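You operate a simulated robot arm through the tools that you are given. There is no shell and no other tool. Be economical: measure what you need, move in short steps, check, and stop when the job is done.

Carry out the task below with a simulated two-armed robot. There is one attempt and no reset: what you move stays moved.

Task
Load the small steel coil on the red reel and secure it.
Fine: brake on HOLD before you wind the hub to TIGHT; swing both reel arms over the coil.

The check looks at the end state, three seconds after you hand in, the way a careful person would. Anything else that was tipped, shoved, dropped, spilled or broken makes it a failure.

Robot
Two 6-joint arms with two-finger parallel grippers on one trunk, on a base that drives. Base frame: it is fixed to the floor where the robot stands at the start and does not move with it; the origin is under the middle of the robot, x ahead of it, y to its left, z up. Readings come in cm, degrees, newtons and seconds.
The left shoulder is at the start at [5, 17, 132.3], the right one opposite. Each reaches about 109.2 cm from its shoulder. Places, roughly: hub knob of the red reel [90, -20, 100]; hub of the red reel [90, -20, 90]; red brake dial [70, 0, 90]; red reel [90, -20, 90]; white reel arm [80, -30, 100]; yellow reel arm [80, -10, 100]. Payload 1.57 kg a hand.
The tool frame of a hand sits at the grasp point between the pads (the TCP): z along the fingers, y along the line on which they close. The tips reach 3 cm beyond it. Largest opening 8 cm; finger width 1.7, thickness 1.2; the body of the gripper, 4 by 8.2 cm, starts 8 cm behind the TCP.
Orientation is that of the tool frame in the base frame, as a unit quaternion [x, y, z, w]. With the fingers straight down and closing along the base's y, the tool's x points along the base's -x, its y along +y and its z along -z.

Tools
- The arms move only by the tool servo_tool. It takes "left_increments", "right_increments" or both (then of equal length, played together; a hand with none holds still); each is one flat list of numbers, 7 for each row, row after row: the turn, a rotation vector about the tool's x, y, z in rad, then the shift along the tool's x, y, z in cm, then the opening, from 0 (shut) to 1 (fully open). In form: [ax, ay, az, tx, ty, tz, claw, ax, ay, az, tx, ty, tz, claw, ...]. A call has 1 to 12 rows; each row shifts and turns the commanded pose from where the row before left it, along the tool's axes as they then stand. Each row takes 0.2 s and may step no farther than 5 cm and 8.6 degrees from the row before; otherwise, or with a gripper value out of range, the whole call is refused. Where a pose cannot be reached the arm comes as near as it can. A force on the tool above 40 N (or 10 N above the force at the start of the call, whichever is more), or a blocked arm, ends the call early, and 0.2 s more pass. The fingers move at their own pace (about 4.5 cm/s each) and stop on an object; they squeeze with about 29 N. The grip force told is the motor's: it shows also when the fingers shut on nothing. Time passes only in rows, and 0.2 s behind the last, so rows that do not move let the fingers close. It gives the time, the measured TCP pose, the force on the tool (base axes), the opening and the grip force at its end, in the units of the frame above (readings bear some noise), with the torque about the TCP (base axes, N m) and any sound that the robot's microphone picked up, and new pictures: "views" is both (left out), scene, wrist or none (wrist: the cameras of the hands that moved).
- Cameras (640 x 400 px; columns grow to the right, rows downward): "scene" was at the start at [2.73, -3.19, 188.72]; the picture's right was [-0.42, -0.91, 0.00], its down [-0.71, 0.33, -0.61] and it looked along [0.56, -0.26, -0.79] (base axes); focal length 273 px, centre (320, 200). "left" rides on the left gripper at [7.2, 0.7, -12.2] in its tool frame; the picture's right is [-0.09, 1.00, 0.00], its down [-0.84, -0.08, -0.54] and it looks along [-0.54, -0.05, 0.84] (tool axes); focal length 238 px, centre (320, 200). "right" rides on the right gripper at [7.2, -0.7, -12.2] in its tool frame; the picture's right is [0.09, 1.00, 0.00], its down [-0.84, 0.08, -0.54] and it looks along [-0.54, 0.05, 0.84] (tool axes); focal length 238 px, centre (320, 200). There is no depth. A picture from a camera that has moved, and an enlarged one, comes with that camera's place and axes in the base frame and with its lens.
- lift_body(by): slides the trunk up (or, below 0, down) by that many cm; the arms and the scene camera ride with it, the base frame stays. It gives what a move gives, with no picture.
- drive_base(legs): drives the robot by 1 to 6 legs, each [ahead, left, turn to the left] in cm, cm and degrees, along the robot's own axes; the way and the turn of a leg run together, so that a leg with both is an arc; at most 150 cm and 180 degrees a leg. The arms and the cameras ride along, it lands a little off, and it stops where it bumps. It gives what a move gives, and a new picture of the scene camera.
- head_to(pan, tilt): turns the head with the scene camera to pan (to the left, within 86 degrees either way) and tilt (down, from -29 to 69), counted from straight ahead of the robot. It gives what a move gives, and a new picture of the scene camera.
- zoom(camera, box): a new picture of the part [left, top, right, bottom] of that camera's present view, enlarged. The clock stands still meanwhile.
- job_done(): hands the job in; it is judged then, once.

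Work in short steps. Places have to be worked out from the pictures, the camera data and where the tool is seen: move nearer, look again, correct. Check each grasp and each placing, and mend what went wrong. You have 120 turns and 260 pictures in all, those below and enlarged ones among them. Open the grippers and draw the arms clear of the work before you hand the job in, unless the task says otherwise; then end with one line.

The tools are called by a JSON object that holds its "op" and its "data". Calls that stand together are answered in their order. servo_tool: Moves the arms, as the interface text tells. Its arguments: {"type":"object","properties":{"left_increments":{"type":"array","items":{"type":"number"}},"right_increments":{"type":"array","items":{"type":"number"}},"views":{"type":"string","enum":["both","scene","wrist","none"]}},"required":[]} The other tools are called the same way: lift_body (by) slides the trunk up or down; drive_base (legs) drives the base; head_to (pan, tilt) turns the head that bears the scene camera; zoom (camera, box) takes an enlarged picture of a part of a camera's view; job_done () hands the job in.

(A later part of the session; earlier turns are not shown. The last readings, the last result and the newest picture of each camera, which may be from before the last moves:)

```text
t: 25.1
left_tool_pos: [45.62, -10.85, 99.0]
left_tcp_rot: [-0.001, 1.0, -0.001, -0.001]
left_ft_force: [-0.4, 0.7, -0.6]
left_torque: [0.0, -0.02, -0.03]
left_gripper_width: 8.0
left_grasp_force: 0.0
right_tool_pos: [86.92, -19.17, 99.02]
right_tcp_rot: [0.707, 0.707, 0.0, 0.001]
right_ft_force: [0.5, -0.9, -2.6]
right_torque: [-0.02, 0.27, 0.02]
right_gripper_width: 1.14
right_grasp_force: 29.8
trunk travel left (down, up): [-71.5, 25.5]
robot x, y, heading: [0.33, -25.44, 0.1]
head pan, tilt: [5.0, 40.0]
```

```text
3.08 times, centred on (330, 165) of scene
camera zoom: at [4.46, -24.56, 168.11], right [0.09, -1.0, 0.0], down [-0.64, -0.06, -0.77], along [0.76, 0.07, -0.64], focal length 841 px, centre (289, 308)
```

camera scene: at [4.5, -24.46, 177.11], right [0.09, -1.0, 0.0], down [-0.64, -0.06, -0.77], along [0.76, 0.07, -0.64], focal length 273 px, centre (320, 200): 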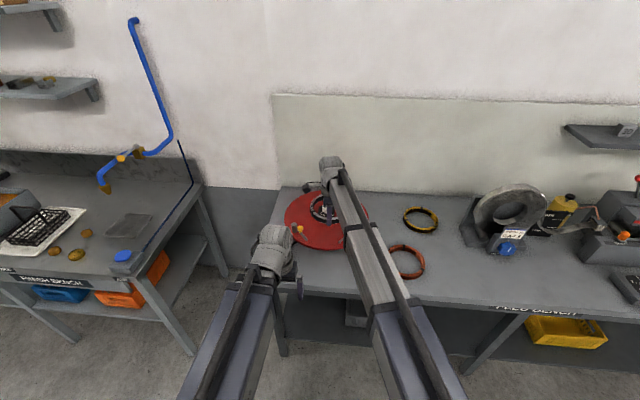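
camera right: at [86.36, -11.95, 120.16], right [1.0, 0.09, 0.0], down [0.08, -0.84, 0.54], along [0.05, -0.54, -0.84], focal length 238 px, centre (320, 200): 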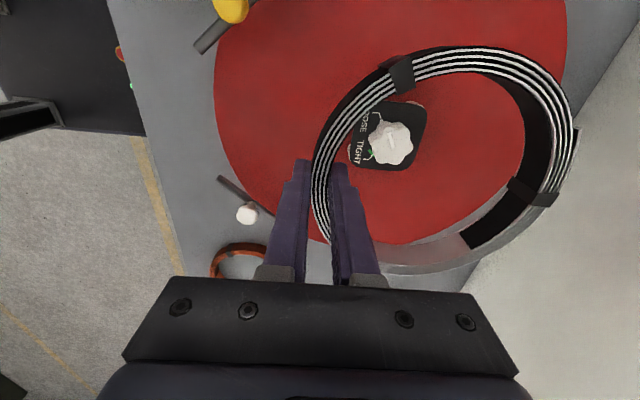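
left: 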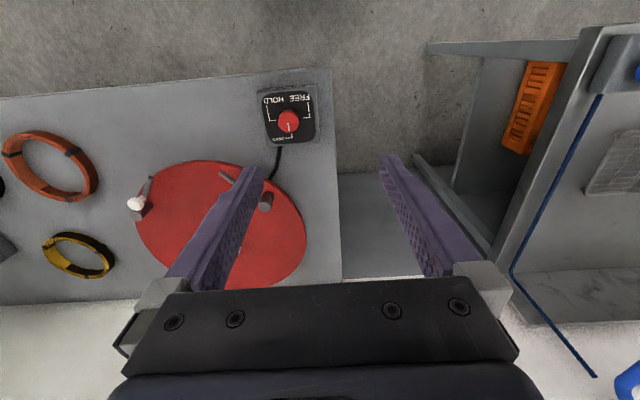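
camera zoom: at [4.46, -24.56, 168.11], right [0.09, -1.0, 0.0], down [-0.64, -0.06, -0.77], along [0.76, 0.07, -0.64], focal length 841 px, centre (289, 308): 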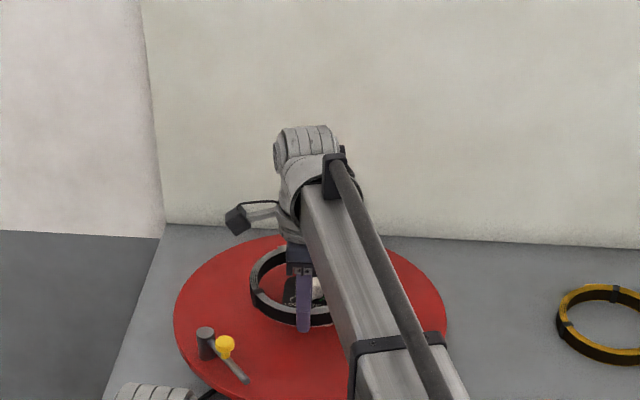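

Well centered around the hub. Lowering 3 cm and watching the force.

{"op": "lift_body", "data": {"by": -2.5}}

{"op": "zoom", "data": {"camera": "right", "box": [200, 0, 640, 300]}}

```text
t: 25.9
left_tool_pos: [45.61, -10.76, 96.5]
left_tcp_rot: [-0.001, 1.0, 0.0, -0.001]
left_ft_force: [0.2, 0.5, -0.1]
left_torque: [0.02, 0.05, -0.04]
left_gripper_width: 7.99
left_grasp_force: 0.0
right_tool_pos: [86.96, -19.0, 96.49]
right_tcp_rot: [0.706, 0.708, -0.001, 0.0]
right_ft_force: [0.2, -0.1, -4.2]
right_torque: [0.01, 0.28, -0.02]
right_gripper_width: 1.1
right_grasp_force: 28.5
trunk travel left (down, up): [-69.0, 28.0]
robot x, y, heading: [-0.53, -25.43, -0.1]
head pan, tilt: [5.0, 40.0]
```

```text
1.33 times, centred on (420, 150) of right
camera zoom: at [86.2, -12.0, 108.75], right [1.0, 0.09, 0.0], down [0.08, -0.84, 0.54], along [0.05, -0.54, -0.84], focal length 318 px, centre (187, 267)
```

zoom: 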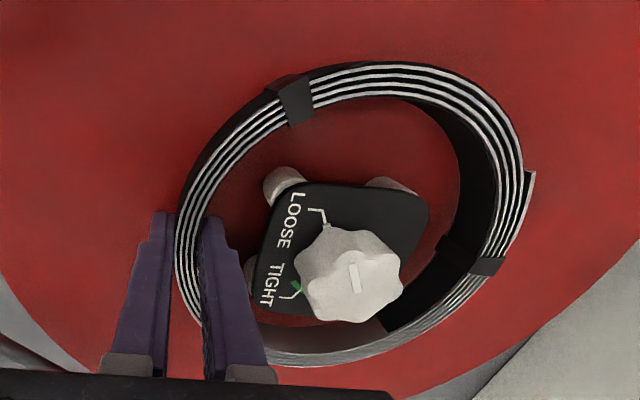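

Lowering in small steps to find the plate.

{"op": "lift_body", "data": {"by": -0.8}}

{"op": "lift_body", "data": {"by": -0.4}}

{"op": "zoom", "data": {"camera": "right", "box": [200, 0, 640, 300]}}

```text
t: 26.4
left_tool_pos: [45.75, -10.87, 95.76]
left_tcp_rot: [-0.001, 1.0, 0.0, -0.001]
left_ft_force: [0.7, -0.1, 0.7]
left_torque: [0.02, 0.03, 0.0]
left_gripper_width: 8.0
left_grasp_force: 0.1
right_tool_pos: [87.03, -19.09, 95.63]
right_tcp_rot: [0.707, 0.707, 0.0, 0.001]
right_ft_force: [-1.3, -0.1, -3.5]
right_torque: [-0.01, 0.27, 0.0]
right_gripper_width: 1.1
right_grasp_force: 29.4
trunk travel left (down, up): [-68.2, 28.8]
robot x, y, heading: [0.24, -25.18, 0.1]
head pan, tilt: [5.0, 40.0]
```

```text
t: 27.0
left_tool_pos: [45.69, -10.76, 95.38]
left_tcp_rot: [-0.001, 1.0, 0.0, -0.001]
left_ft_force: [0.1, -0.1, -0.3]
left_torque: [-0.04, -0.02, -0.02]
left_gripper_width: 8.03
left_grasp_force: 0.0
right_tool_pos: [86.8, -19.14, 95.45]
right_tcp_rot: [0.706, 0.708, 0.001, 0.001]
right_ft_force: [6.0, 0.8, 14.9]
right_torque: [-0.1, 0.17, 0.06]
right_gripper_width: 1.13
right_grasp_force: 29.0
trunk travel left (down, up): [-67.8, 29.2]
robot x, y, heading: [-0.12, -25.61, 0.1]
head pan, tilt: [5.0, 40.0]
```

```text
1.33 times, centred on (420, 150) of right
camera zoom: at [86.18, -12.0, 107.65], right [1.0, 0.09, 0.0], down [0.08, -0.84, 0.54], along [0.05, -0.54, -0.84], focal length 318 px, centre (187, 267)
```

zoom: 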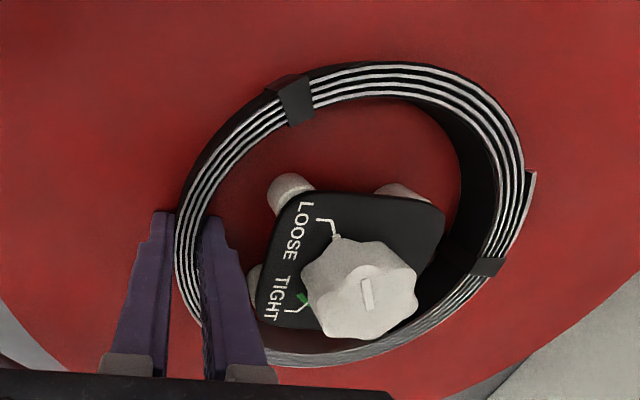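

The coil is seated on the plate (≈19 N contact). Release with a modest opening, then lift trunk clear.

{"op": "servo_tool", "data": {"right_increments": [0, 0, 0, 0, 0, 0, 0.28, 0, 0, 0, 0, 0, 0, 0.28, 0, 0, 0, 0, 0, 0, 0.28], "views": "wrist"}}

```text
t: 27.8
left_tool_pos: [45.59, -10.65, 95.34]
left_tcp_rot: [0.0, 1.0, 0.0, 0.0]
left_ft_force: [-0.3, 0.4, 0.2]
left_torque: [-0.01, 0.0, 0.02]
left_gripper_width: 8.03
left_grasp_force: 0.1
right_tool_pos: [86.87, -19.12, 95.36]
right_tcp_rot: [0.706, 0.708, 0.001, 0.001]
right_ft_force: [15.8, 1.7, 25.1]
right_torque: [0.06, -0.16, -0.03]
right_gripper_width: 1.15
right_grasp_force: 0.1
trunk travel left (down, up): [-67.8, 29.2]
robot x, y, heading: [-0.15, -25.91, -0.0]
head pan, tilt: [5.0, 40.0]
camera right: at [86.18, -12.0, 107.65], right [1.0, 0.09, 0.0], down [0.08, -0.84, 0.54], along [0.05, -0.54, -0.84], focal length 238 px, centre (320, 200)
```

right: 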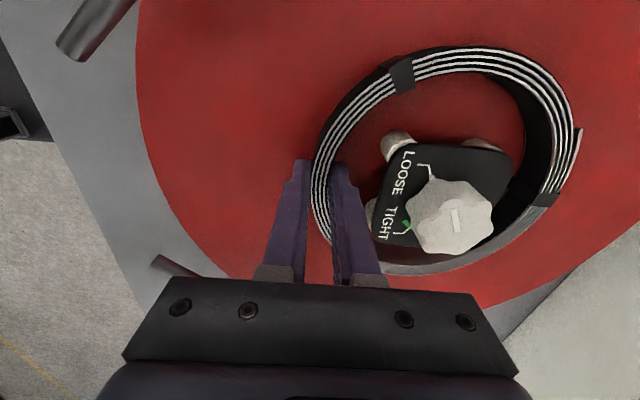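

Contact preload is high and the call ended early before opening. I raise 0.3 cm to unload, then open.

{"op": "lift_body", "data": {"by": 0.3}}

{"op": "servo_tool", "data": {"right_increments": [0, 0, 0, 0, 0, 0, 0.28, 0, 0, 0, 0, 0, 0, 0.28], "views": "wrist"}}

```text
t: 28.3
left_tool_pos: [45.73, -10.8, 95.51]
left_tcp_rot: [-0.002, 1.0, 0.0, -0.001]
left_ft_force: [-0.6, -0.3, -0.8]
left_torque: [-0.02, 0.01, 0.0]
left_gripper_width: 8.0
left_grasp_force: 0.1
right_tool_pos: [86.85, -19.15, 95.61]
right_tcp_rot: [0.706, 0.708, -0.001, 0.0]
right_ft_force: [0.5, -0.1, -0.2]
right_torque: [0.0, 0.02, 0.03]
right_gripper_width: 2.25
right_grasp_force: 0.1
trunk travel left (down, up): [-68.1, 28.9]
robot x, y, heading: [0.09, -25.0, -0.0]
head pan, tilt: [5.0, 40.0]
```

```text
t: 28.9
left_tool_pos: [45.71, -10.72, 95.64]
left_tcp_rot: [0.0, 1.0, 0.0, -0.001]
left_ft_force: [0.9, -0.2, -0.5]
left_torque: [0.02, 0.01, 0.02]
left_gripper_width: 7.97
left_grasp_force: 0.1
right_tool_pos: [86.81, -19.14, 95.66]
right_tcp_rot: [0.706, 0.708, 0.001, 0.001]
right_ft_force: [0.2, -0.3, 0.0]
right_torque: [0.01, 0.03, 0.0]
right_gripper_width: 2.21
right_grasp_force: 0.0
trunk travel left (down, up): [-68.1, 28.9]
robot x, y, heading: [0.09, -25.18, 0.3]
head pan, tilt: [5.0, 40.0]
camera right: at [86.18, -12.01, 107.86], right [1.0, 0.09, 0.0], down [0.08, -0.84, 0.54], along [0.05, -0.54, -0.84], focal length 238 px, centre (320, 200)
```

right: 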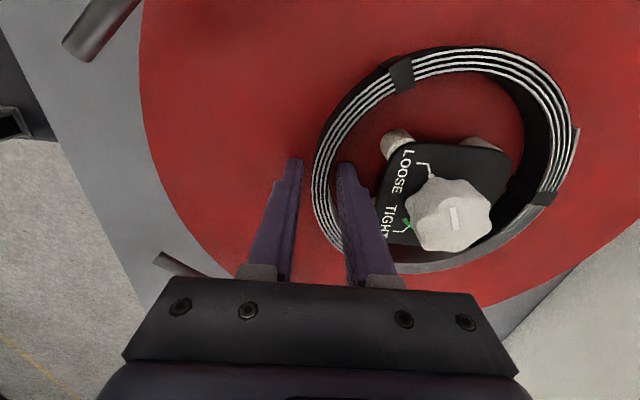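

Released. Raise the trunk 12 cm and inspect coil and knob from above.

{"op": "lift_body", "data": {"by": 12}}

{"op": "zoom", "data": {"camera": "right", "box": [280, 40, 520, 200]}}

```text
t: 30.4
left_tool_pos: [45.7, -10.83, 107.61]
left_tcp_rot: [-0.001, 1.0, 0.001, -0.002]
left_ft_force: [-1.0, 0.2, 0.8]
left_torque: [0.02, 0.02, 0.03]
left_gripper_width: 8.01
left_grasp_force: 0.0
right_tool_pos: [86.88, -19.07, 107.59]
right_tcp_rot: [0.706, 0.708, 0.0, 0.0]
right_ft_force: [-0.5, -1.4, 0.4]
right_torque: [0.03, 0.0, 0.02]
right_gripper_width: 2.25
right_grasp_force: 0.1
trunk travel left (down, up): [-80.1, 16.9]
robot x, y, heading: [0.22, -25.18, 0.3]
head pan, tilt: [5.0, 40.0]
```

```text
2.50 times, centred on (400, 120) of right
camera zoom: at [86.2, -12.0, 119.85], right [1.0, 0.09, 0.0], down [0.08, -0.84, 0.54], along [0.05, -0.54, -0.84], focal length 596 px, centre (120, 400)
```

zoom: 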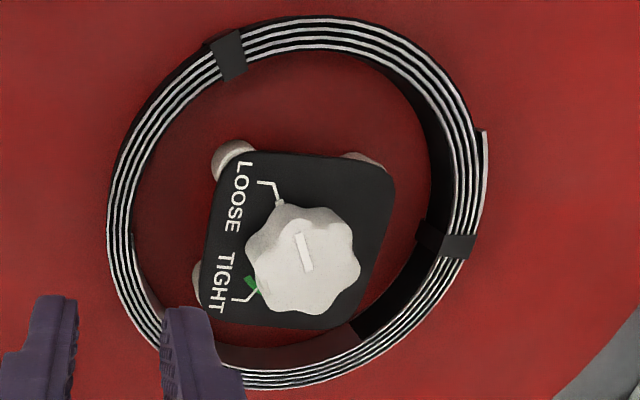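

Coil sits around the hub; knob pointer is at LOOSE, TIGHT is ~105° counter-clockwise (from above). Next the brake: withdraw the right hand back off the bench, and move the left hand near the dial to look.

{"op": "servo_tool", "data": {"right_increments": [0, 0, 0, 0, -3.5, 0, 0.28, 0, 0, 0, -2.5, -3.5, 0, 0.28, 0, 0, 0, -2.5, -3.5, 0, 0.28, 0, 0, 0, -2.5, -3.5, 0, 0.28, 0, 0, 0, -2.5, -3.5, 0, 0.28, 0, 0, 0, -2.5, -3.5, 0, 0.28, 0, 0, 0, -2.5, -3.5, 0, 0.28, 0, 0, 0, -2.5, -3.5, 0, 0.28, 0, 0, 0, -2.5, -3.5, 0, 0.28, 0, 0, 0, -2.5, -3.5, 0, 0.28], "views": "none"}}

{"op": "servo_tool", "data": {"left_increments": [0, 0, 0, -3.3, 2, 0, 1, 0, 0, 0, -3.3, 2, 0, 1, 0, 0, 0, -3.3, 2, 0, 1, 0, 0, 0, -3.3, 2, 0, 1, 0, 0, 0, -3.3, 2, 0, 1], "views": "both"}}

{"op": "zoom", "data": {"camera": "left", "box": [200, 0, 520, 200]}}

```text
t: 32.6
left_tool_pos: [45.67, -10.87, 107.67]
left_tcp_rot: [-0.001, 1.0, -0.001, -0.001]
left_ft_force: [0.0, 0.6, 0.2]
left_torque: [0.0, 0.02, -0.01]
left_gripper_width: 8.03
left_grasp_force: 0.0
right_tool_pos: [51.8, -41.54, 107.72]
right_tcp_rot: [0.706, 0.708, 0.001, 0.0]
right_ft_force: [-0.3, -0.2, -0.2]
right_torque: [0.0, -0.02, 0.0]
right_gripper_width: 2.23
right_grasp_force: 0.1
trunk travel left (down, up): [-80.1, 16.9]
robot x, y, heading: [0.06, -25.04, 0.3]
head pan, tilt: [5.0, 40.0]
```

```text
t: 33.8
left_tool_pos: [62.29, -0.81, 107.52]
left_tcp_rot: [-0.001, 1.0, 0.0, -0.001]
left_ft_force: [0.6, 0.5, 0.7]
left_torque: [0.01, 0.01, -0.01]
left_gripper_width: 8.0
left_grasp_force: 0.1
right_tool_pos: [51.96, -41.54, 107.59]
right_tcp_rot: [0.706, 0.708, 0.0, 0.001]
right_ft_force: [-0.5, -1.1, 0.0]
right_torque: [0.0, 0.01, -0.02]
right_gripper_width: 2.26
right_grasp_force: 0.0
trunk travel left (down, up): [-80.1, 16.9]
robot x, y, heading: [0.03, -25.8, -0.2]
head pan, tilt: [5.0, 40.0]
camera scene: at [4.49, -24.52, 176.71], right [0.09, -1.0, 0.0], down [-0.64, -0.06, -0.77], along [0.76, 0.07, -0.64], focal length 273 px, centre (320, 200)
camera left: at [55.12, -0.1, 119.71], right [0.09, 1.0, 0.0], down [0.84, -0.08, 0.54], along [0.54, -0.05, -0.84], focal length 238 px, centre (320, 200)
```

scene: 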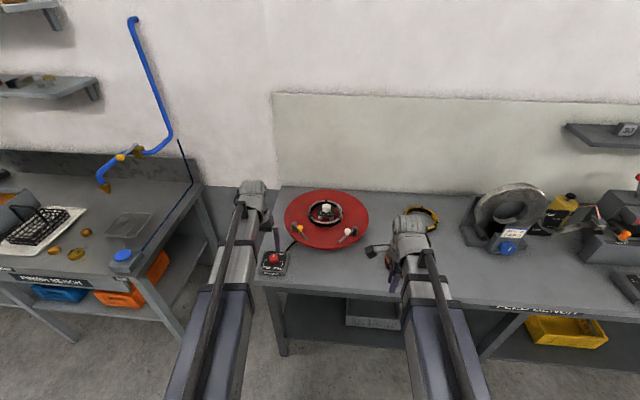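
left: 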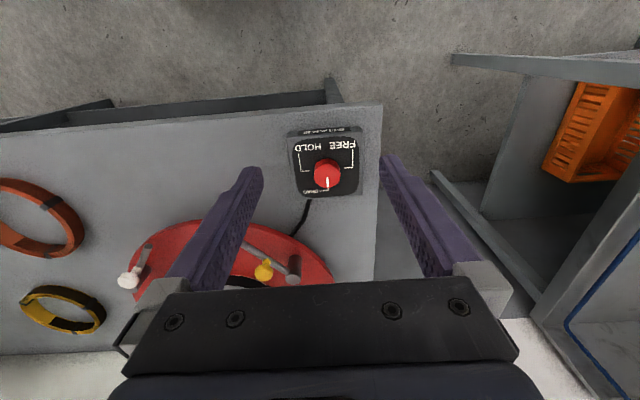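

```text
2.00 times, centred on (360, 100) of left
camera zoom: at [55.12, -0.1, 119.71], right [0.09, 1.0, 0.0], down [0.84, -0.08, 0.54], along [0.54, -0.05, -0.84], focal length 477 px, centre (240, 400)
```

zoom: 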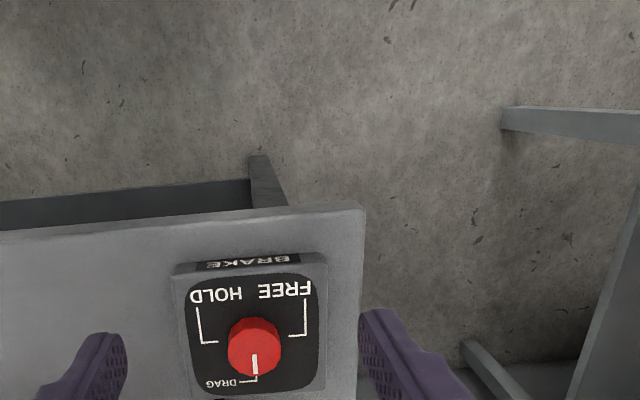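

Dial: FREE at +y, DRAG at +x (pointer there now), HOLD at -y: need 90° clockwise. Dial knob ≈[69.5, -0.5, 91]. Move left hand above it and pre-rotate -80°.

{"op": "servo_tool", "data": {"left_increments": [0, 0, 0, -3.6, 0.15, 0, 0.8, 0, 0, 0, -3.6, 0.15, 0, 0.8, 0, 0, -0.14, 0, 0, 0, 0.8, 0, 0, -0.14, 0, 0, 0, 0.8, 0, 0, -0.14, 0, 0, 0, 0.8, 0, 0, -0.14, 0, 0, 0, 0.8, 0, 0, -0.14, 0, 0, 0, 0.8, 0, 0, -0.14, 0, 0, 0, 0.8, 0, 0, -0.14, 0, 0, 0, 0.8, 0, 0, -0.14, 0, 0, 0, 0.8, 0, 0, -0.14, 0, 0, 0, 0.8, 0, 0, -0.14, 0, 0, 0, 0.8], "views": "wrist"}}

```text
t: 36.4
left_tool_pos: [69.39, -0.46, 107.54]
left_tcp_rot: [-0.646, 0.764, 0.001, 0.0]
left_ft_force: [0.0, -0.6, -0.3]
left_torque: [0.01, 0.01, -0.01]
left_gripper_width: 6.39
left_grasp_force: 0.2
right_tool_pos: [51.93, -41.43, 107.49]
right_tcp_rot: [0.706, 0.708, 0.0, -0.001]
right_ft_force: [0.6, -0.8, 0.3]
right_torque: [0.03, 0.02, 0.03]
right_gripper_width: 2.21
right_grasp_force: 0.0
trunk travel left (down, up): [-80.1, 16.9]
robot x, y, heading: [0.2, -25.54, 0.3]
head pan, tilt: [5.0, 40.0]
camera left: at [67.48, -7.45, 119.73], right [-0.97, 0.26, 0.0], down [0.22, 0.81, 0.54], along [0.14, 0.52, -0.84], focal length 238 px, centre (320, 200)
```

left: 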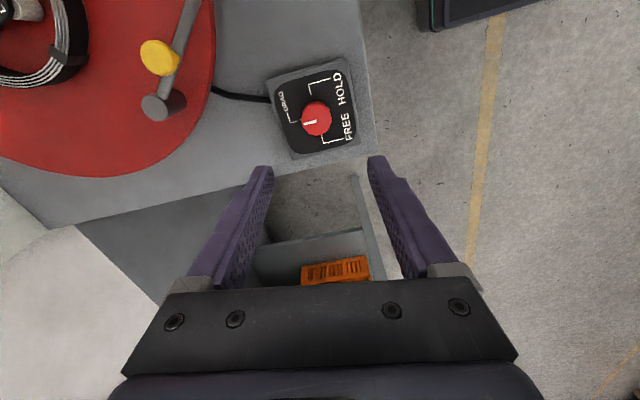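

Small alignment and lower 11 cm.

{"op": "servo_tool", "data": {"left_increments": [0, 0, 0, 0.12, -0.2, 0, 0.75], "views": "none"}}

{"op": "lift_body", "data": {"by": -11}}

{"op": "zoom", "data": {"camera": "left", "box": [160, 40, 480, 240]}}

```text
t: 36.8
left_tool_pos: [69.55, -0.67, 107.62]
left_tcp_rot: [-0.646, 0.763, 0.0, -0.001]
left_ft_force: [-0.4, -1.2, 0.3]
left_torque: [-0.01, 0.02, 0.0]
left_gripper_width: 5.99
left_grasp_force: 0.1
right_tool_pos: [52.11, -41.61, 107.63]
right_tcp_rot: [0.706, 0.708, 0.0, 0.0]
right_ft_force: [0.6, -0.4, -0.8]
right_torque: [0.01, -0.04, -0.01]
right_gripper_width: 2.24
right_grasp_force: 0.1
trunk travel left (down, up): [-80.1, 16.9]
robot x, y, heading: [-0.08, -25.37, 0.3]
head pan, tilt: [5.0, 40.0]
```

```text
t: 38.2
left_tool_pos: [69.52, -0.68, 96.52]
left_tcp_rot: [-0.645, 0.764, 0.001, -0.001]
left_ft_force: [-0.1, 0.2, -0.9]
left_torque: [-0.01, 0.02, 0.05]
left_gripper_width: 6.0
left_grasp_force: 0.1
right_tool_pos: [51.9, -41.52, 96.49]
right_tcp_rot: [0.707, 0.708, 0.001, 0.0]
right_ft_force: [0.1, -0.6, 0.1]
right_torque: [-0.03, 0.0, 0.01]
right_gripper_width: 2.23
right_grasp_force: 0.1
trunk travel left (down, up): [-69.1, 27.9]
robot x, y, heading: [-0.14, -25.47, 0.3]
head pan, tilt: [5.0, 40.0]
```

```text
2.00 times, centred on (320, 140) of left
camera zoom: at [67.63, -7.6, 108.75], right [-0.97, 0.26, 0.0], down [0.22, 0.81, 0.54], along [0.14, 0.52, -0.84], focal length 477 px, centre (320, 320)
```

zoom: 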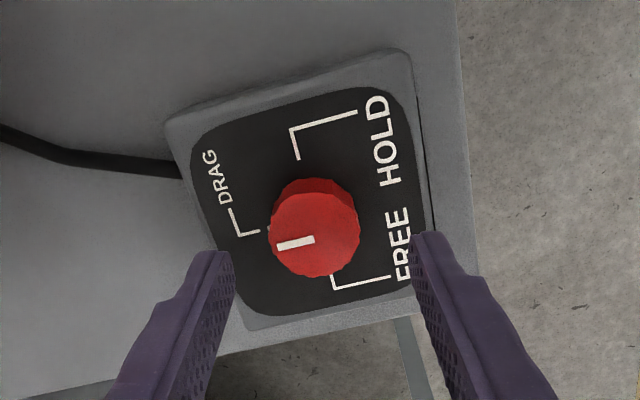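

Aligned. Lower 3 cm more.

{"op": "lift_body", "data": {"by": -3}}

{"op": "zoom", "data": {"camera": "left", "box": [160, 40, 480, 240]}}

```text
t: 39.0
left_tool_pos: [69.57, -0.55, 93.69]
left_tcp_rot: [-0.645, 0.765, 0.001, -0.001]
left_ft_force: [-0.2, 0.0, 0.2]
left_torque: [0.0, -0.02, 0.0]
left_gripper_width: 6.02
left_grasp_force: 0.1
right_tool_pos: [51.89, -41.48, 93.62]
right_tcp_rot: [0.707, 0.708, 0.0, 0.0]
right_ft_force: [0.0, 0.5, -0.1]
right_torque: [0.01, 0.0, -0.01]
right_gripper_width: 2.25
right_grasp_force: 0.0
trunk travel left (down, up): [-66.1, 30.9]
robot x, y, heading: [-0.02, -25.07, -0.0]
head pan, tilt: [5.0, 40.0]
```

```text
2.00 times, centred on (320, 140) of left
camera zoom: at [67.62, -7.6, 105.74], right [-0.97, 0.26, 0.0], down [0.22, 0.81, 0.54], along [0.14, 0.52, -0.84], focal length 477 px, centre (320, 320)
```

zoom: 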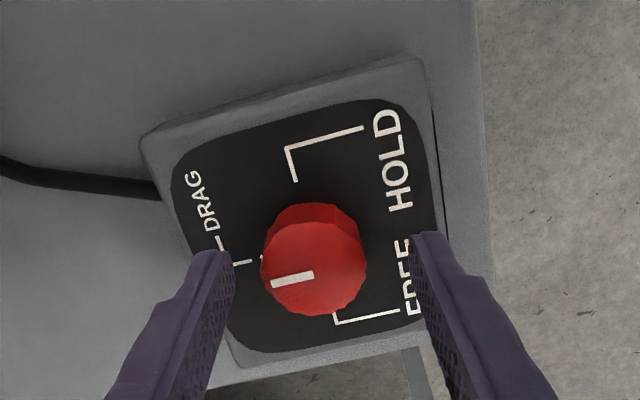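

Lower 1.4 cm more with force check.

{"op": "lift_body", "data": {"by": -1.4}}

{"op": "zoom", "data": {"camera": "left", "box": [160, 40, 480, 240]}}

```text
t: 39.6
left_tool_pos: [69.61, -0.65, 92.22]
left_tcp_rot: [-0.645, 0.764, 0.001, -0.001]
left_ft_force: [-1.0, 0.8, -0.5]
left_torque: [0.02, -0.01, -0.03]
left_gripper_width: 6.0
left_grasp_force: 0.1
right_tool_pos: [52.01, -41.49, 92.17]
right_tcp_rot: [0.707, 0.707, 0.0, 0.0]
right_ft_force: [0.6, -0.3, 0.3]
right_torque: [0.03, 0.04, -0.01]
right_gripper_width: 2.23
right_grasp_force: 0.1
trunk travel left (down, up): [-64.7, 32.3]
robot x, y, heading: [0.12, -24.81, -0.0]
head pan, tilt: [5.0, 40.0]
```

```text
2.00 times, centred on (320, 140) of left
camera zoom: at [67.62, -7.6, 104.34], right [-0.97, 0.26, 0.0], down [0.22, 0.81, 0.54], along [0.14, 0.52, -0.84], focal length 477 px, centre (320, 320)
```

zoom: 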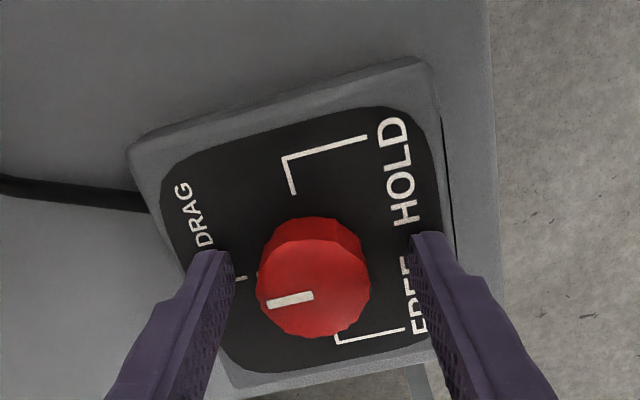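

Another 0.7 cm, then close gently and check.

{"op": "lift_body", "data": {"by": -0.7}}

{"op": "servo_tool", "data": {"left_increments": [0, 0, 0, 0, 0, 0, 0.45, 0, 0, 0, 0, 0, 0, 0.2, 0, 0, 0, 0, 0, 0, 0.2], "views": "wrist"}}

```text
t: 40.0
left_tool_pos: [69.37, -0.69, 91.93]
left_tcp_rot: [-0.645, 0.764, 0.0, 0.0]
left_ft_force: [-3.3, -1.4, 29.6]
left_torque: [-0.28, -0.38, 0.11]
left_gripper_width: 5.69
left_grasp_force: 0.1
right_tool_pos: [51.77, -41.51, 91.92]
right_tcp_rot: [0.707, 0.708, 0.001, 0.001]
right_ft_force: [-0.2, -0.7, -0.4]
right_torque: [0.05, -0.01, -0.02]
right_gripper_width: 2.22
right_grasp_force: 0.0
trunk travel left (down, up): [-64.3, 32.7]
robot x, y, heading: [-0.04, -25.35, 0.3]
head pan, tilt: [5.0, 40.0]
stopped: the force on the tool passed its limit at 53 N (the readings are from after the stop); the commanded pose is now the measured one
```

```text
t: 40.9
left_tool_pos: [69.77, -0.61, 91.9]
left_tcp_rot: [-0.644, 0.765, 0.0, 0.003]
left_ft_force: [3.5, -0.2, 41.8]
left_torque: [-0.01, 1.37, 0.14]
left_gripper_width: 3.55
left_grasp_force: 21.6
right_tool_pos: [51.72, -41.62, 91.9]
right_tcp_rot: [0.706, 0.708, 0.001, 0.001]
right_ft_force: [0.8, 0.1, -0.5]
right_torque: [0.0, -0.02, 0.0]
right_gripper_width: 2.23
right_grasp_force: 0.1
trunk travel left (down, up): [-64.3, 32.7]
robot x, y, heading: [-0.31, -25.03, 0.2]
head pan, tilt: [5.0, 40.0]
stopped in row 3 (left hand): the force on the tool passed its limit at 51 N (the readings are from after the stop); the commanded pose is now the measured one
camera left: at [67.76, -7.66, 104.09], right [-0.97, 0.26, 0.0], down [0.22, 0.81, 0.55], along [0.15, 0.53, -0.84], focal length 238 px, centre (320, 200)
```

left: 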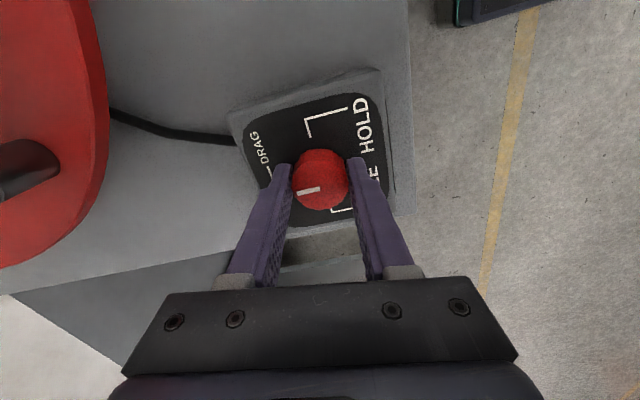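

Tips rest on the dial box (surface ≈88.8). Raise 0.4 cm to relieve and settle the grip.

{"op": "lift_body", "data": {"by": 0.4}}

{"op": "servo_tool", "data": {"left_increments": [0, 0, 0, 0, 0, 0, 0.3, 0, 0, 0, 0, 0, 0, 0.3], "views": "none"}}

```text
t: 41.4
left_tool_pos: [69.85, -0.63, 92.08]
left_tcp_rot: [-0.645, 0.764, 0.001, 0.001]
left_ft_force: [-16.9, -6.5, -33.0]
left_torque: [0.39, -0.09, 0.0]
left_gripper_width: 3.52
left_grasp_force: 42.7
right_tool_pos: [52.04, -41.53, 92.01]
right_tcp_rot: [0.707, 0.708, 0.0, 0.0]
right_ft_force: [-0.7, -0.8, 0.2]
right_torque: [0.0, -0.01, 0.01]
right_gripper_width: 2.24
right_grasp_force: 0.0
trunk travel left (down, up): [-64.7, 32.3]
robot x, y, heading: [0.38, -25.22, -0.2]
head pan, tilt: [5.0, 40.0]
```

```text
t: 42.0
left_tool_pos: [69.78, -0.53, 92.09]
left_tcp_rot: [-0.644, 0.765, 0.0, -0.001]
left_ft_force: [-25.6, -9.1, -38.4]
left_torque: [-0.31, -0.22, -0.01]
left_gripper_width: 3.52
left_grasp_force: 42.4
right_tool_pos: [51.98, -41.53, 92.12]
right_tcp_rot: [0.707, 0.707, 0.0, 0.0]
right_ft_force: [0.4, 0.1, 0.1]
right_torque: [-0.04, -0.02, 0.0]
right_gripper_width: 2.22
right_grasp_force: 0.1
trunk travel left (down, up): [-64.7, 32.3]
robot x, y, heading: [0.38, -25.33, 0.1]
head pan, tilt: [5.0, 40.0]
```

Grip is holding the knob with pull force; open to relax, then regrip at this height.

{"op": "servo_tool", "data": {"left_increments": [0, 0, 0, 0, 0, 0, 0.6, 0, 0, 0, 0, 0, 0, 0.6, 0, 0, 0, 0, 0, 0, 0.6], "views": "none"}}

{"op": "servo_tool", "data": {"left_increments": [0, 0, 0, 0, 0, 0, 0.35, 0, 0, 0, 0, 0, 0, 0.35, 0, 0, 0, 0, 0, 0, 0.35], "views": "wrist"}}

```text
t: 42.8
left_tool_pos: [69.92, -0.5, 92.19]
left_tcp_rot: [-0.644, 0.765, 0.0, 0.002]
left_ft_force: [-0.8, 1.2, 0.0]
left_torque: [-0.01, 0.01, -0.01]
left_gripper_width: 4.8
left_grasp_force: 0.1
right_tool_pos: [51.92, -41.47, 92.17]
right_tcp_rot: [0.706, 0.708, 0.0, 0.0]
right_ft_force: [-1.0, -0.1, 0.1]
right_torque: [-0.03, 0.03, 0.02]
right_gripper_width: 2.25
right_grasp_force: 0.0
trunk travel left (down, up): [-64.7, 32.3]
robot x, y, heading: [0.17, -25.26, -0.0]
head pan, tilt: [5.0, 40.0]
```

```text
t: 43.6
left_tool_pos: [69.83, -0.66, 92.08]
left_tcp_rot: [-0.644, 0.765, 0.001, 0.002]
left_ft_force: [-10.6, 0.3, -8.1]
left_torque: [0.01, 0.37, -0.01]
left_gripper_width: 3.52
left_grasp_force: 31.0
right_tool_pos: [52.01, -41.61, 92.13]
right_tcp_rot: [0.707, 0.708, 0.001, -0.001]
right_ft_force: [0.9, 0.5, 0.1]
right_torque: [0.0, 0.03, 0.06]
right_gripper_width: 2.24
right_grasp_force: 0.1
trunk travel left (down, up): [-64.7, 32.3]
robot x, y, heading: [0.2, -25.61, -0.0]
head pan, tilt: [5.0, 40.0]
camera left: at [67.83, -7.54, 104.3], right [-0.97, 0.26, 0.0], down [0.22, 0.81, 0.54], along [0.14, 0.53, -0.84], focal length 238 px, centre (320, 200)
```

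left: 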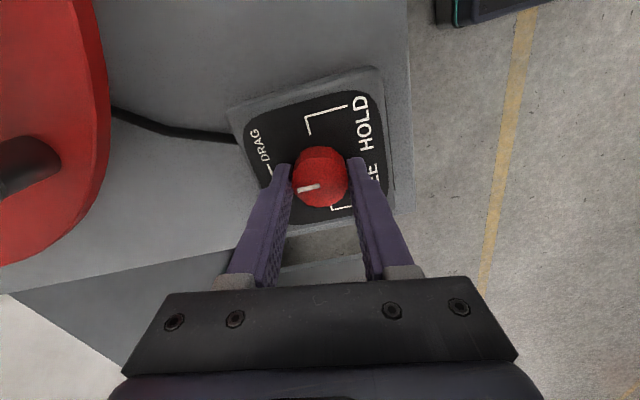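

Gripped firmly. Rotate clockwise (+az) ~41° first, checking.

{"op": "servo_tool", "data": {"left_increments": [0, 0, 0, 0, 0.15, 0, 0.3, 0, 0, 0.143, 0, 0, 0, 0.3, 0, 0, 0.143, 0, 0, 0, 0.3, 0, 0, 0.143, 0, 0, 0, 0.3, 0, 0, 0.143, 0, 0, 0, 0.3, 0, 0, 0.143, 0, 0, 0, 0.3], "views": "wrist"}}

```text
t: 45.0
left_tool_pos: [69.67, -0.49, 92.25]
left_tcp_rot: [-0.334, 0.942, 0.001, 0.002]
left_ft_force: [-1.8, 0.4, 0.1]
left_torque: [-0.71, 0.48, -0.01]
left_gripper_width: 3.52
left_grasp_force: 42.0
right_tool_pos: [52.04, -41.49, 92.24]
right_tcp_rot: [0.706, 0.708, 0.001, 0.0]
right_ft_force: [-0.5, 0.0, 0.7]
right_torque: [0.01, 0.02, 0.03]
right_gripper_width: 2.24
right_grasp_force: 0.1
trunk travel left (down, up): [-64.7, 32.3]
robot x, y, heading: [0.38, -25.2, -0.3]
head pan, tilt: [5.0, 40.0]
camera left: at [63.64, -4.57, 104.28], right [-0.56, 0.83, 0.0], down [0.7, 0.47, 0.55], along [0.45, 0.3, -0.84], focal length 238 px, centre (320, 200)
```

left: 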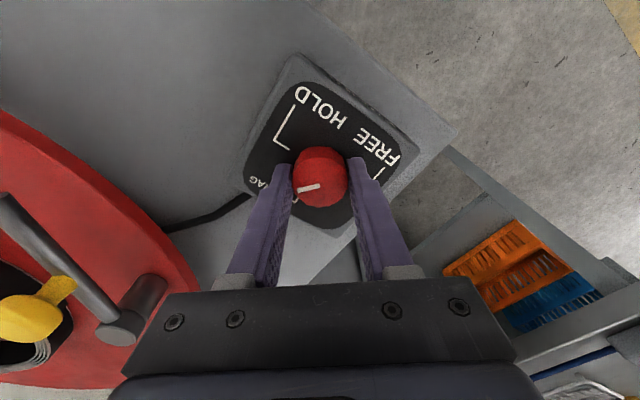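

Dial turns with the hand. Continue the remaining ~49°.

{"op": "servo_tool", "data": {"left_increments": [0, 0, 0.143, 0, 0, 0, 0.3, 0, 0, 0.143, 0, 0, 0, 0.3, 0, 0, 0.143, 0, 0, 0, 0.3, 0, 0, 0.143, 0, 0, 0, 0.3, 0, 0, 0.143, 0, 0, 0, 0.3, 0, 0, 0.143, 0, 0, 0, 0.3], "views": "wrist"}}

{"op": "zoom", "data": {"camera": "left", "box": [240, 80, 400, 220]}}

```text
t: 46.4
left_tool_pos: [69.66, -0.46, 92.25]
left_tcp_rot: [0.087, 0.996, 0.001, 0.002]
left_ft_force: [-7.8, 6.2, -3.3]
left_torque: [-0.4, -0.82, -0.02]
left_gripper_width: 3.54
left_grasp_force: 42.2
right_tool_pos: [52.01, -41.47, 92.22]
right_tcp_rot: [0.707, 0.707, 0.0, 0.0]
right_ft_force: [0.0, 0.7, -0.6]
right_torque: [0.03, 0.01, 0.02]
right_gripper_width: 2.24
right_grasp_force: 0.0
trunk travel left (down, up): [-64.7, 32.3]
robot x, y, heading: [-0.27, -25.45, -0.0]
head pan, tilt: [5.0, 40.0]
camera left: at [62.68, 1.4, 104.31], right [0.26, 0.96, 0.0], down [0.81, -0.22, 0.54], along [0.53, -0.14, -0.84], focal length 238 px, centre (320, 200)
```

left: 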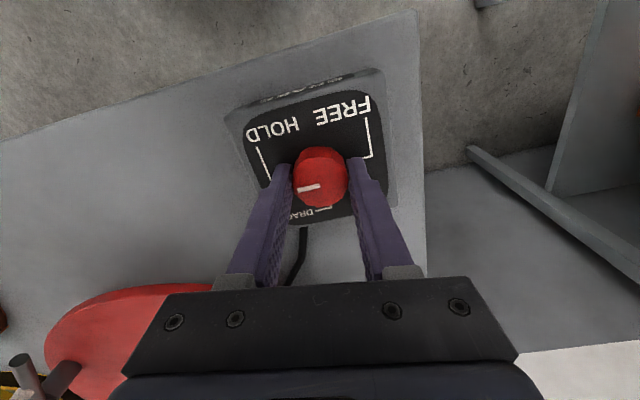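

```text
2.86 times, centred on (320, 150) of left
camera zoom: at [62.68, 1.4, 104.31], right [0.26, 0.96, 0.0], down [0.81, -0.22, 0.54], along [0.53, -0.14, -0.84], focal length 681 px, centre (320, 343)
```

zoom: 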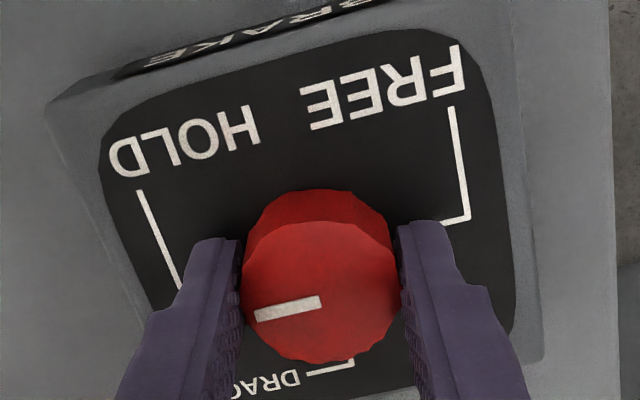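

Pointer now points along -y toward HOLD. Release, raise 8 cm, and inspect.

{"op": "servo_tool", "data": {"left_increments": [0, 0, 0, 0, 0, 0, 0.7, 0, 0, 0, 0, 0, 0, 0.7, 0, 0, 0, 0, 0, 0, 0.7], "views": "none"}}

{"op": "lift_body", "data": {"by": 15}}

{"op": "zoom", "data": {"camera": "left", "box": [240, 60, 400, 180]}}

```text
t: 47.2
left_tool_pos: [69.73, -0.53, 92.09]
left_tcp_rot: [0.086, 0.996, 0.002, 0.002]
left_ft_force: [-0.2, 0.0, 0.7]
left_torque: [0.04, -0.05, 0.03]
left_gripper_width: 5.59
left_grasp_force: 0.1
right_tool_pos: [51.92, -41.59, 92.23]
right_tcp_rot: [0.706, 0.708, 0.0, 0.0]
right_ft_force: [-0.2, 0.3, 0.8]
right_torque: [0.01, -0.01, 0.02]
right_gripper_width: 2.25
right_grasp_force: 0.1
trunk travel left (down, up): [-64.7, 32.3]
robot x, y, heading: [-0.14, -25.11, -0.1]
head pan, tilt: [5.0, 40.0]
```

```text
t: 49.0
left_tool_pos: [69.85, -0.64, 107.17]
left_tcp_rot: [0.087, 0.996, 0.002, 0.002]
left_ft_force: [-0.7, -0.3, -0.7]
left_torque: [0.02, 0.0, 0.04]
left_gripper_width: 5.61
left_grasp_force: 0.1
right_tool_pos: [51.95, -41.52, 107.24]
right_tcp_rot: [0.706, 0.708, 0.0, 0.0]
right_ft_force: [-0.5, 0.4, 0.4]
right_torque: [0.02, -0.01, -0.01]
right_gripper_width: 2.23
right_grasp_force: 0.0
trunk travel left (down, up): [-79.7, 17.3]
robot x, y, heading: [0.24, -25.06, 0.1]
head pan, tilt: [5.0, 40.0]
```

```text
3.33 times, centred on (320, 120) of left
camera zoom: at [62.76, 1.26, 119.28], right [0.26, 0.97, 0.0], down [0.81, -0.22, 0.54], along [0.53, -0.14, -0.84], focal length 794 px, centre (320, 467)
```

zoom: 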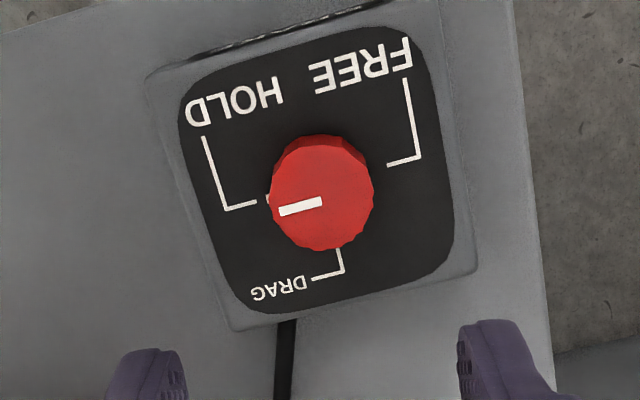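

Brake is on HOLD. Now the hub knob: retract the left hand and bring the right hand above the knob at [94, -19.3].

{"op": "servo_tool", "data": {"right_increments": [0, 0, 0, 2.2, 4.2, 0, 0.8, 0, 0, 0, 2.2, 4.2, 0, 0.8, 0, 0, 0, 2.2, 4.2, 0, 0.8, 0, 0, 0, 2.2, 4.2, 0, 0.8, 0, 0, 0, 2.2, 4.2, 0, 0.8, 0, 0, 0, 2.2, 4.2, 0, 0.8, 0, 0, 0, 2.2, 4.2, 0, 0.8, 0, 0, 0, 2.2, 4.2, 0, 0.8, 0, 0, 0, 2.2, 4.2, 0, 0.8, 0, 0, 0, 2.2, 4.2, 0, 0.8], "left_increments": [0, 0, 0, 2, 0, 0, 1, 0, 0, 0, 2, 0, 0, 1, 0, 0, 0, 2, 0, 0, 1, 0, 0, 0, 2, 0, 0, 1, 0, 0, 0, 2, 0, 0, 1, 0, 0, 0, 2, 0, 0, 1, 0, 0, 0, 2, 0, 0, 1, 0, 0, 0, 2, 0, 0, 1, 0, 0, 0, 2, 0, 0, 1, 0, 0, 0, 2, 0, 0, 1], "views": "none"}}

{"op": "zoom", "data": {"camera": "right", "box": [200, 40, 440, 200]}}

```text
t: 51.2
left_tool_pos: [50.14, 2.77, 107.2]
left_tcp_rot: [0.086, 0.996, 0.002, 0.001]
left_ft_force: [-0.4, 0.1, -0.3]
left_torque: [0.0, 0.0, 0.01]
left_gripper_width: 7.99
left_grasp_force: 0.0
right_tool_pos: [89.61, -21.15, 107.23]
right_tcp_rot: [0.706, 0.708, 0.0, 0.0]
right_ft_force: [0.1, 1.1, 0.4]
right_torque: [0.0, 0.01, 0.01]
right_gripper_width: 6.39
right_grasp_force: 0.0
right hand out of reach, approached as far as the arm can: row 10
trunk travel left (down, up): [-79.7, 17.3]
robot x, y, heading: [0.08, -25.2, 0.1]
head pan, tilt: [5.0, 40.0]
```

```text
2.50 times, centred on (320, 120) of right
camera zoom: at [88.89, -14.05, 119.51], right [1.0, 0.09, 0.0], down [0.08, -0.84, 0.54], along [0.05, -0.54, -0.84], focal length 596 px, centre (320, 400)
```

zoom: 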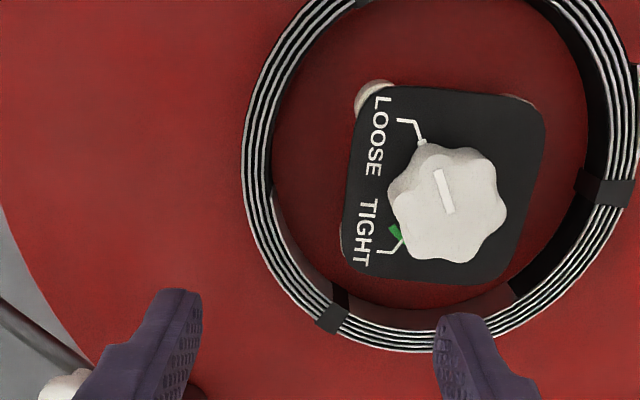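

The knob is just out of reach in this pose; drive forward 8 cm (hands are well above everything).

{"op": "drive_base", "data": {"legs": [[8, 0, 0]]}}

{"op": "zoom", "data": {"camera": "right", "box": [200, 40, 440, 200]}}

```text
t: 52.2
left_tool_pos: [58.66, 2.66, 107.07]
left_tcp_rot: [0.087, 0.996, 0.002, 0.001]
left_ft_force: [0.9, 0.2, 0.6]
left_torque: [-0.02, 0.03, 0.0]
left_gripper_width: 7.98
left_grasp_force: 0.0
right_tool_pos: [98.16, -21.17, 107.09]
right_tcp_rot: [0.706, 0.708, 0.0, 0.0]
right_ft_force: [0.9, -0.5, -0.1]
right_torque: [0.01, 0.05, 0.0]
right_gripper_width: 6.4
right_grasp_force: 0.1
trunk travel left (down, up): [-79.7, 17.3]
robot x, y, heading: [8.4, -25.03, 0.1]
head pan, tilt: [5.0, 40.0]
camera scene: at [12.98, -24.54, 176.28], right [0.09, -1.0, 0.0], down [-0.64, -0.06, -0.77], along [0.76, 0.07, -0.64], focal length 273 px, centre (320, 200)
```

scene: 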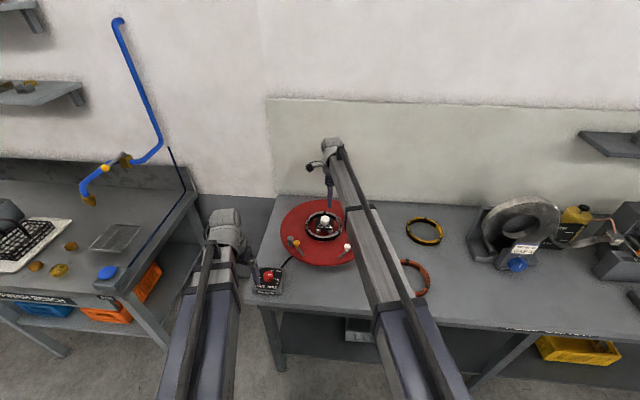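

```text
2.50 times, centred on (320, 120) of right
camera zoom: at [97.42, -14.05, 119.31], right [1.0, 0.09, 0.0], down [0.08, -0.84, 0.54], along [0.05, -0.54, -0.84], focal length 596 px, centre (320, 400)
```

zoom: 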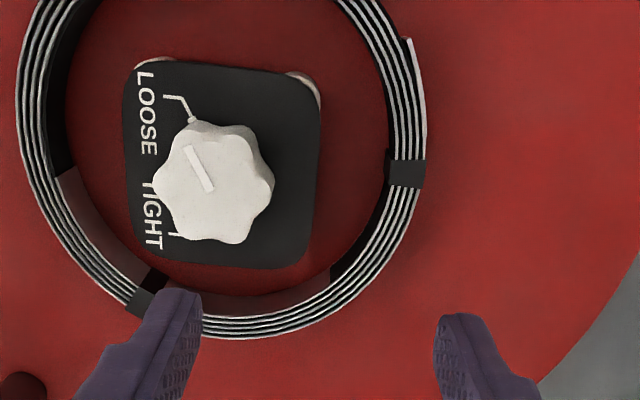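

Knob centre ≈[94.1, -19.25], pointer at LOOSE (~120°); TIGHT at ~240°. Center the hand and lower 4.5 cm.

{"op": "servo_tool", "data": {"right_increments": [0, 0, 0, 0.95, -2.03, 0, 0.8, 0, 0, 0, 0.97, -2.03, 0, 0.8], "views": "none"}}

{"op": "lift_body", "data": {"by": -4.5}}

{"op": "zoom", "data": {"camera": "right", "box": [160, 20, 480, 220]}}

```text
t: 52.8
left_tool_pos: [58.62, 2.68, 107.26]
left_tcp_rot: [0.086, 0.996, 0.002, 0.002]
left_ft_force: [-0.6, 0.0, 0.0]
left_torque: [0.02, 0.0, 0.03]
left_gripper_width: 8.0
left_grasp_force: 0.1
right_tool_pos: [94.04, -19.43, 107.2]
right_tcp_rot: [0.707, 0.707, 0.001, 0.0]
right_ft_force: [0.4, 0.0, -1.1]
right_torque: [0.0, 0.0, -0.02]
right_gripper_width: 6.41
right_grasp_force: 0.1
trunk travel left (down, up): [-79.7, 17.3]
robot x, y, heading: [8.38, -25.25, -0.0]
head pan, tilt: [5.0, 40.0]
```

```text
t: 53.7
left_tool_pos: [58.46, 2.76, 102.73]
left_tcp_rot: [0.087, 0.996, 0.002, 0.002]
left_ft_force: [0.2, -0.2, -0.6]
left_torque: [0.02, 0.0, 0.02]
left_gripper_width: 8.0
left_grasp_force: 0.0
right_tool_pos: [93.99, -19.28, 102.65]
right_tcp_rot: [0.706, 0.708, 0.0, 0.0]
right_ft_force: [0.6, -0.1, 0.3]
right_torque: [0.0, -0.02, -0.05]
right_gripper_width: 6.38
right_grasp_force: 0.1
trunk travel left (down, up): [-75.2, 21.8]
robot x, y, heading: [8.23, -25.16, -0.2]
head pan, tilt: [5.0, 40.0]
```

```text
2.00 times, centred on (320, 120) of right
camera zoom: at [93.26, -12.21, 114.95], right [1.0, 0.09, 0.0], down [0.08, -0.84, 0.54], along [0.05, -0.54, -0.84], focal length 477 px, centre (320, 360)
```

zoom: 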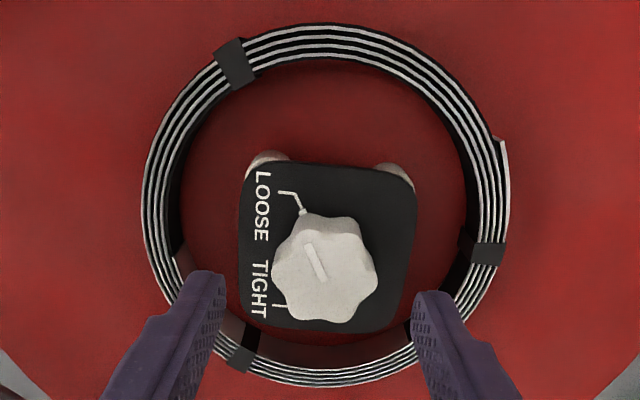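

Centered. Lower 2.5 cm.

{"op": "lift_body", "data": {"by": -2.5}}

{"op": "zoom", "data": {"camera": "right", "box": [160, 20, 480, 220]}}

```text
t: 54.4
left_tool_pos: [58.57, 2.71, 100.26]
left_tcp_rot: [0.085, 0.996, 0.003, 0.001]
left_ft_force: [-0.6, -0.2, 0.6]
left_torque: [-0.05, -0.01, -0.01]
left_gripper_width: 7.99
left_grasp_force: 0.0
right_tool_pos: [94.07, -19.33, 100.16]
right_tcp_rot: [0.706, 0.708, 0.001, 0.0]
right_ft_force: [0.0, -0.8, -0.1]
right_torque: [0.01, 0.0, 0.03]
right_gripper_width: 6.39
right_grasp_force: 0.0
trunk travel left (down, up): [-72.7, 24.3]
robot x, y, heading: [8.34, -25.42, 0.3]
head pan, tilt: [5.0, 40.0]
```

```text
2.00 times, centred on (320, 120) of right
camera zoom: at [93.26, -12.22, 112.45], right [1.0, 0.09, 0.0], down [0.08, -0.84, 0.54], along [0.05, -0.54, -0.84], focal length 477 px, centre (320, 360)
```

zoom: 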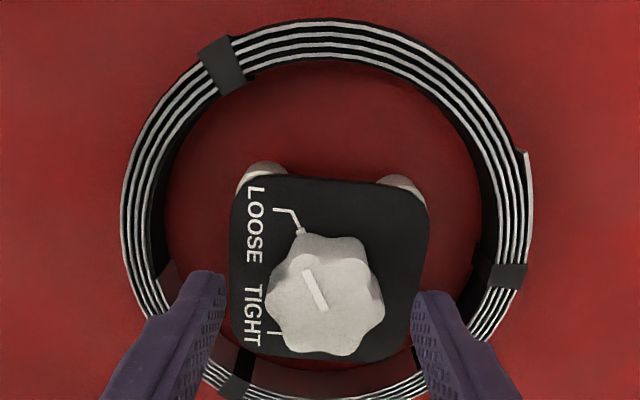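

Knob top is ≈97.4 at the tips now. Lower 1.2 cm.

{"op": "lift_body", "data": {"by": -1.2}}

{"op": "zoom", "data": {"camera": "right", "box": [160, 40, 480, 240]}}

```text
t: 55.0
left_tool_pos: [58.5, 2.8, 99.03]
left_tcp_rot: [0.087, 0.996, 0.002, 0.001]
left_ft_force: [0.1, 0.6, 0.4]
left_torque: [0.0, 0.02, 0.01]
left_gripper_width: 7.96
left_grasp_force: 0.0
right_tool_pos: [94.08, -19.32, 99.03]
right_tcp_rot: [0.706, 0.708, 0.002, 0.001]
right_ft_force: [-0.2, 0.4, -0.5]
right_torque: [-0.02, -0.01, -0.01]
right_gripper_width: 6.4
right_grasp_force: 0.2
trunk travel left (down, up): [-71.5, 25.5]
robot x, y, heading: [8.65, -25.16, 0.1]
head pan, tilt: [5.0, 40.0]
```

```text
2.00 times, centred on (320, 140) of right
camera zoom: at [93.26, -12.22, 111.25], right [1.0, 0.09, 0.0], down [0.08, -0.84, 0.54], along [0.05, -0.54, -0.84], focal length 477 px, centre (320, 320)
```

zoom: 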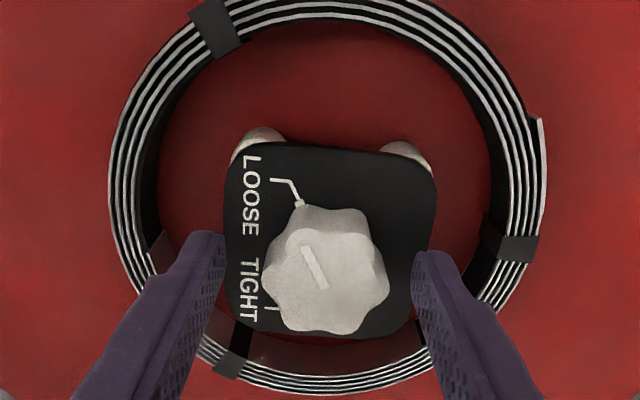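

Close on the knob at this height and check the width.

{"op": "servo_tool", "data": {"right_increments": [0, 0, 0, 0, 0, 0, 0.5, 0, 0, 0, 0, 0, 0, 0.4, 0, 0, 0, 0, 0, 0, 0.4], "views": "wrist"}}

{"op": "zoom", "data": {"camera": "right", "box": [160, 40, 480, 240]}}

```text
t: 55.8
left_tool_pos: [58.57, 2.66, 98.87]
left_tcp_rot: [0.087, 0.996, 0.002, 0.001]
left_ft_force: [0.6, 0.3, 0.3]
left_torque: [-0.02, -0.01, 0.0]
left_gripper_width: 7.99
left_grasp_force: 0.1
right_tool_pos: [94.21, -19.34, 98.96]
right_tcp_rot: [0.707, 0.708, 0.0, 0.001]
right_ft_force: [7.8, 0.5, 2.7]
right_torque: [0.03, -0.19, 0.03]
right_gripper_width: 3.93
right_grasp_force: 4.4
trunk travel left (down, up): [-71.5, 25.5]
robot x, y, heading: [8.34, -24.87, 0.1]
head pan, tilt: [5.0, 40.0]
camera right: at [93.38, -12.22, 111.21], right [1.0, 0.09, 0.0], down [0.08, -0.84, 0.54], along [0.05, -0.54, -0.84], focal length 238 px, centre (320, 200)
```

right: 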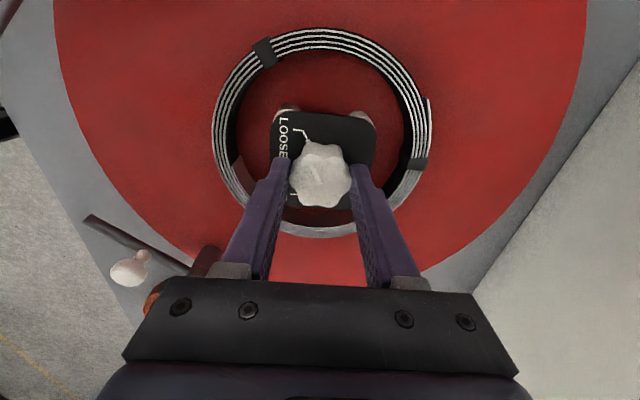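

```text
2.00 times, centred on (320, 140) of right
camera zoom: at [93.38, -12.22, 111.21], right [1.0, 0.09, 0.0], down [0.08, -0.84, 0.54], along [0.05, -0.54, -0.84], focal length 477 px, centre (320, 320)
```

zoom: 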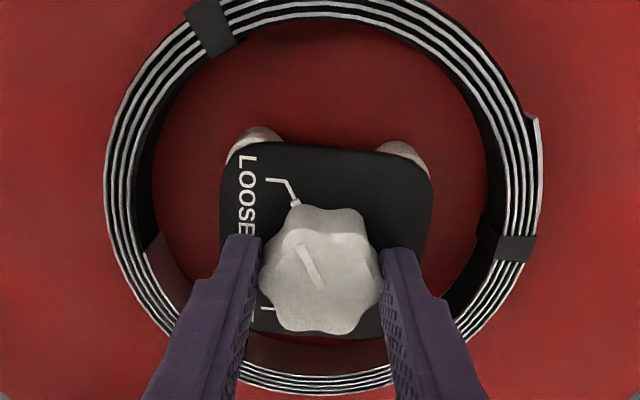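

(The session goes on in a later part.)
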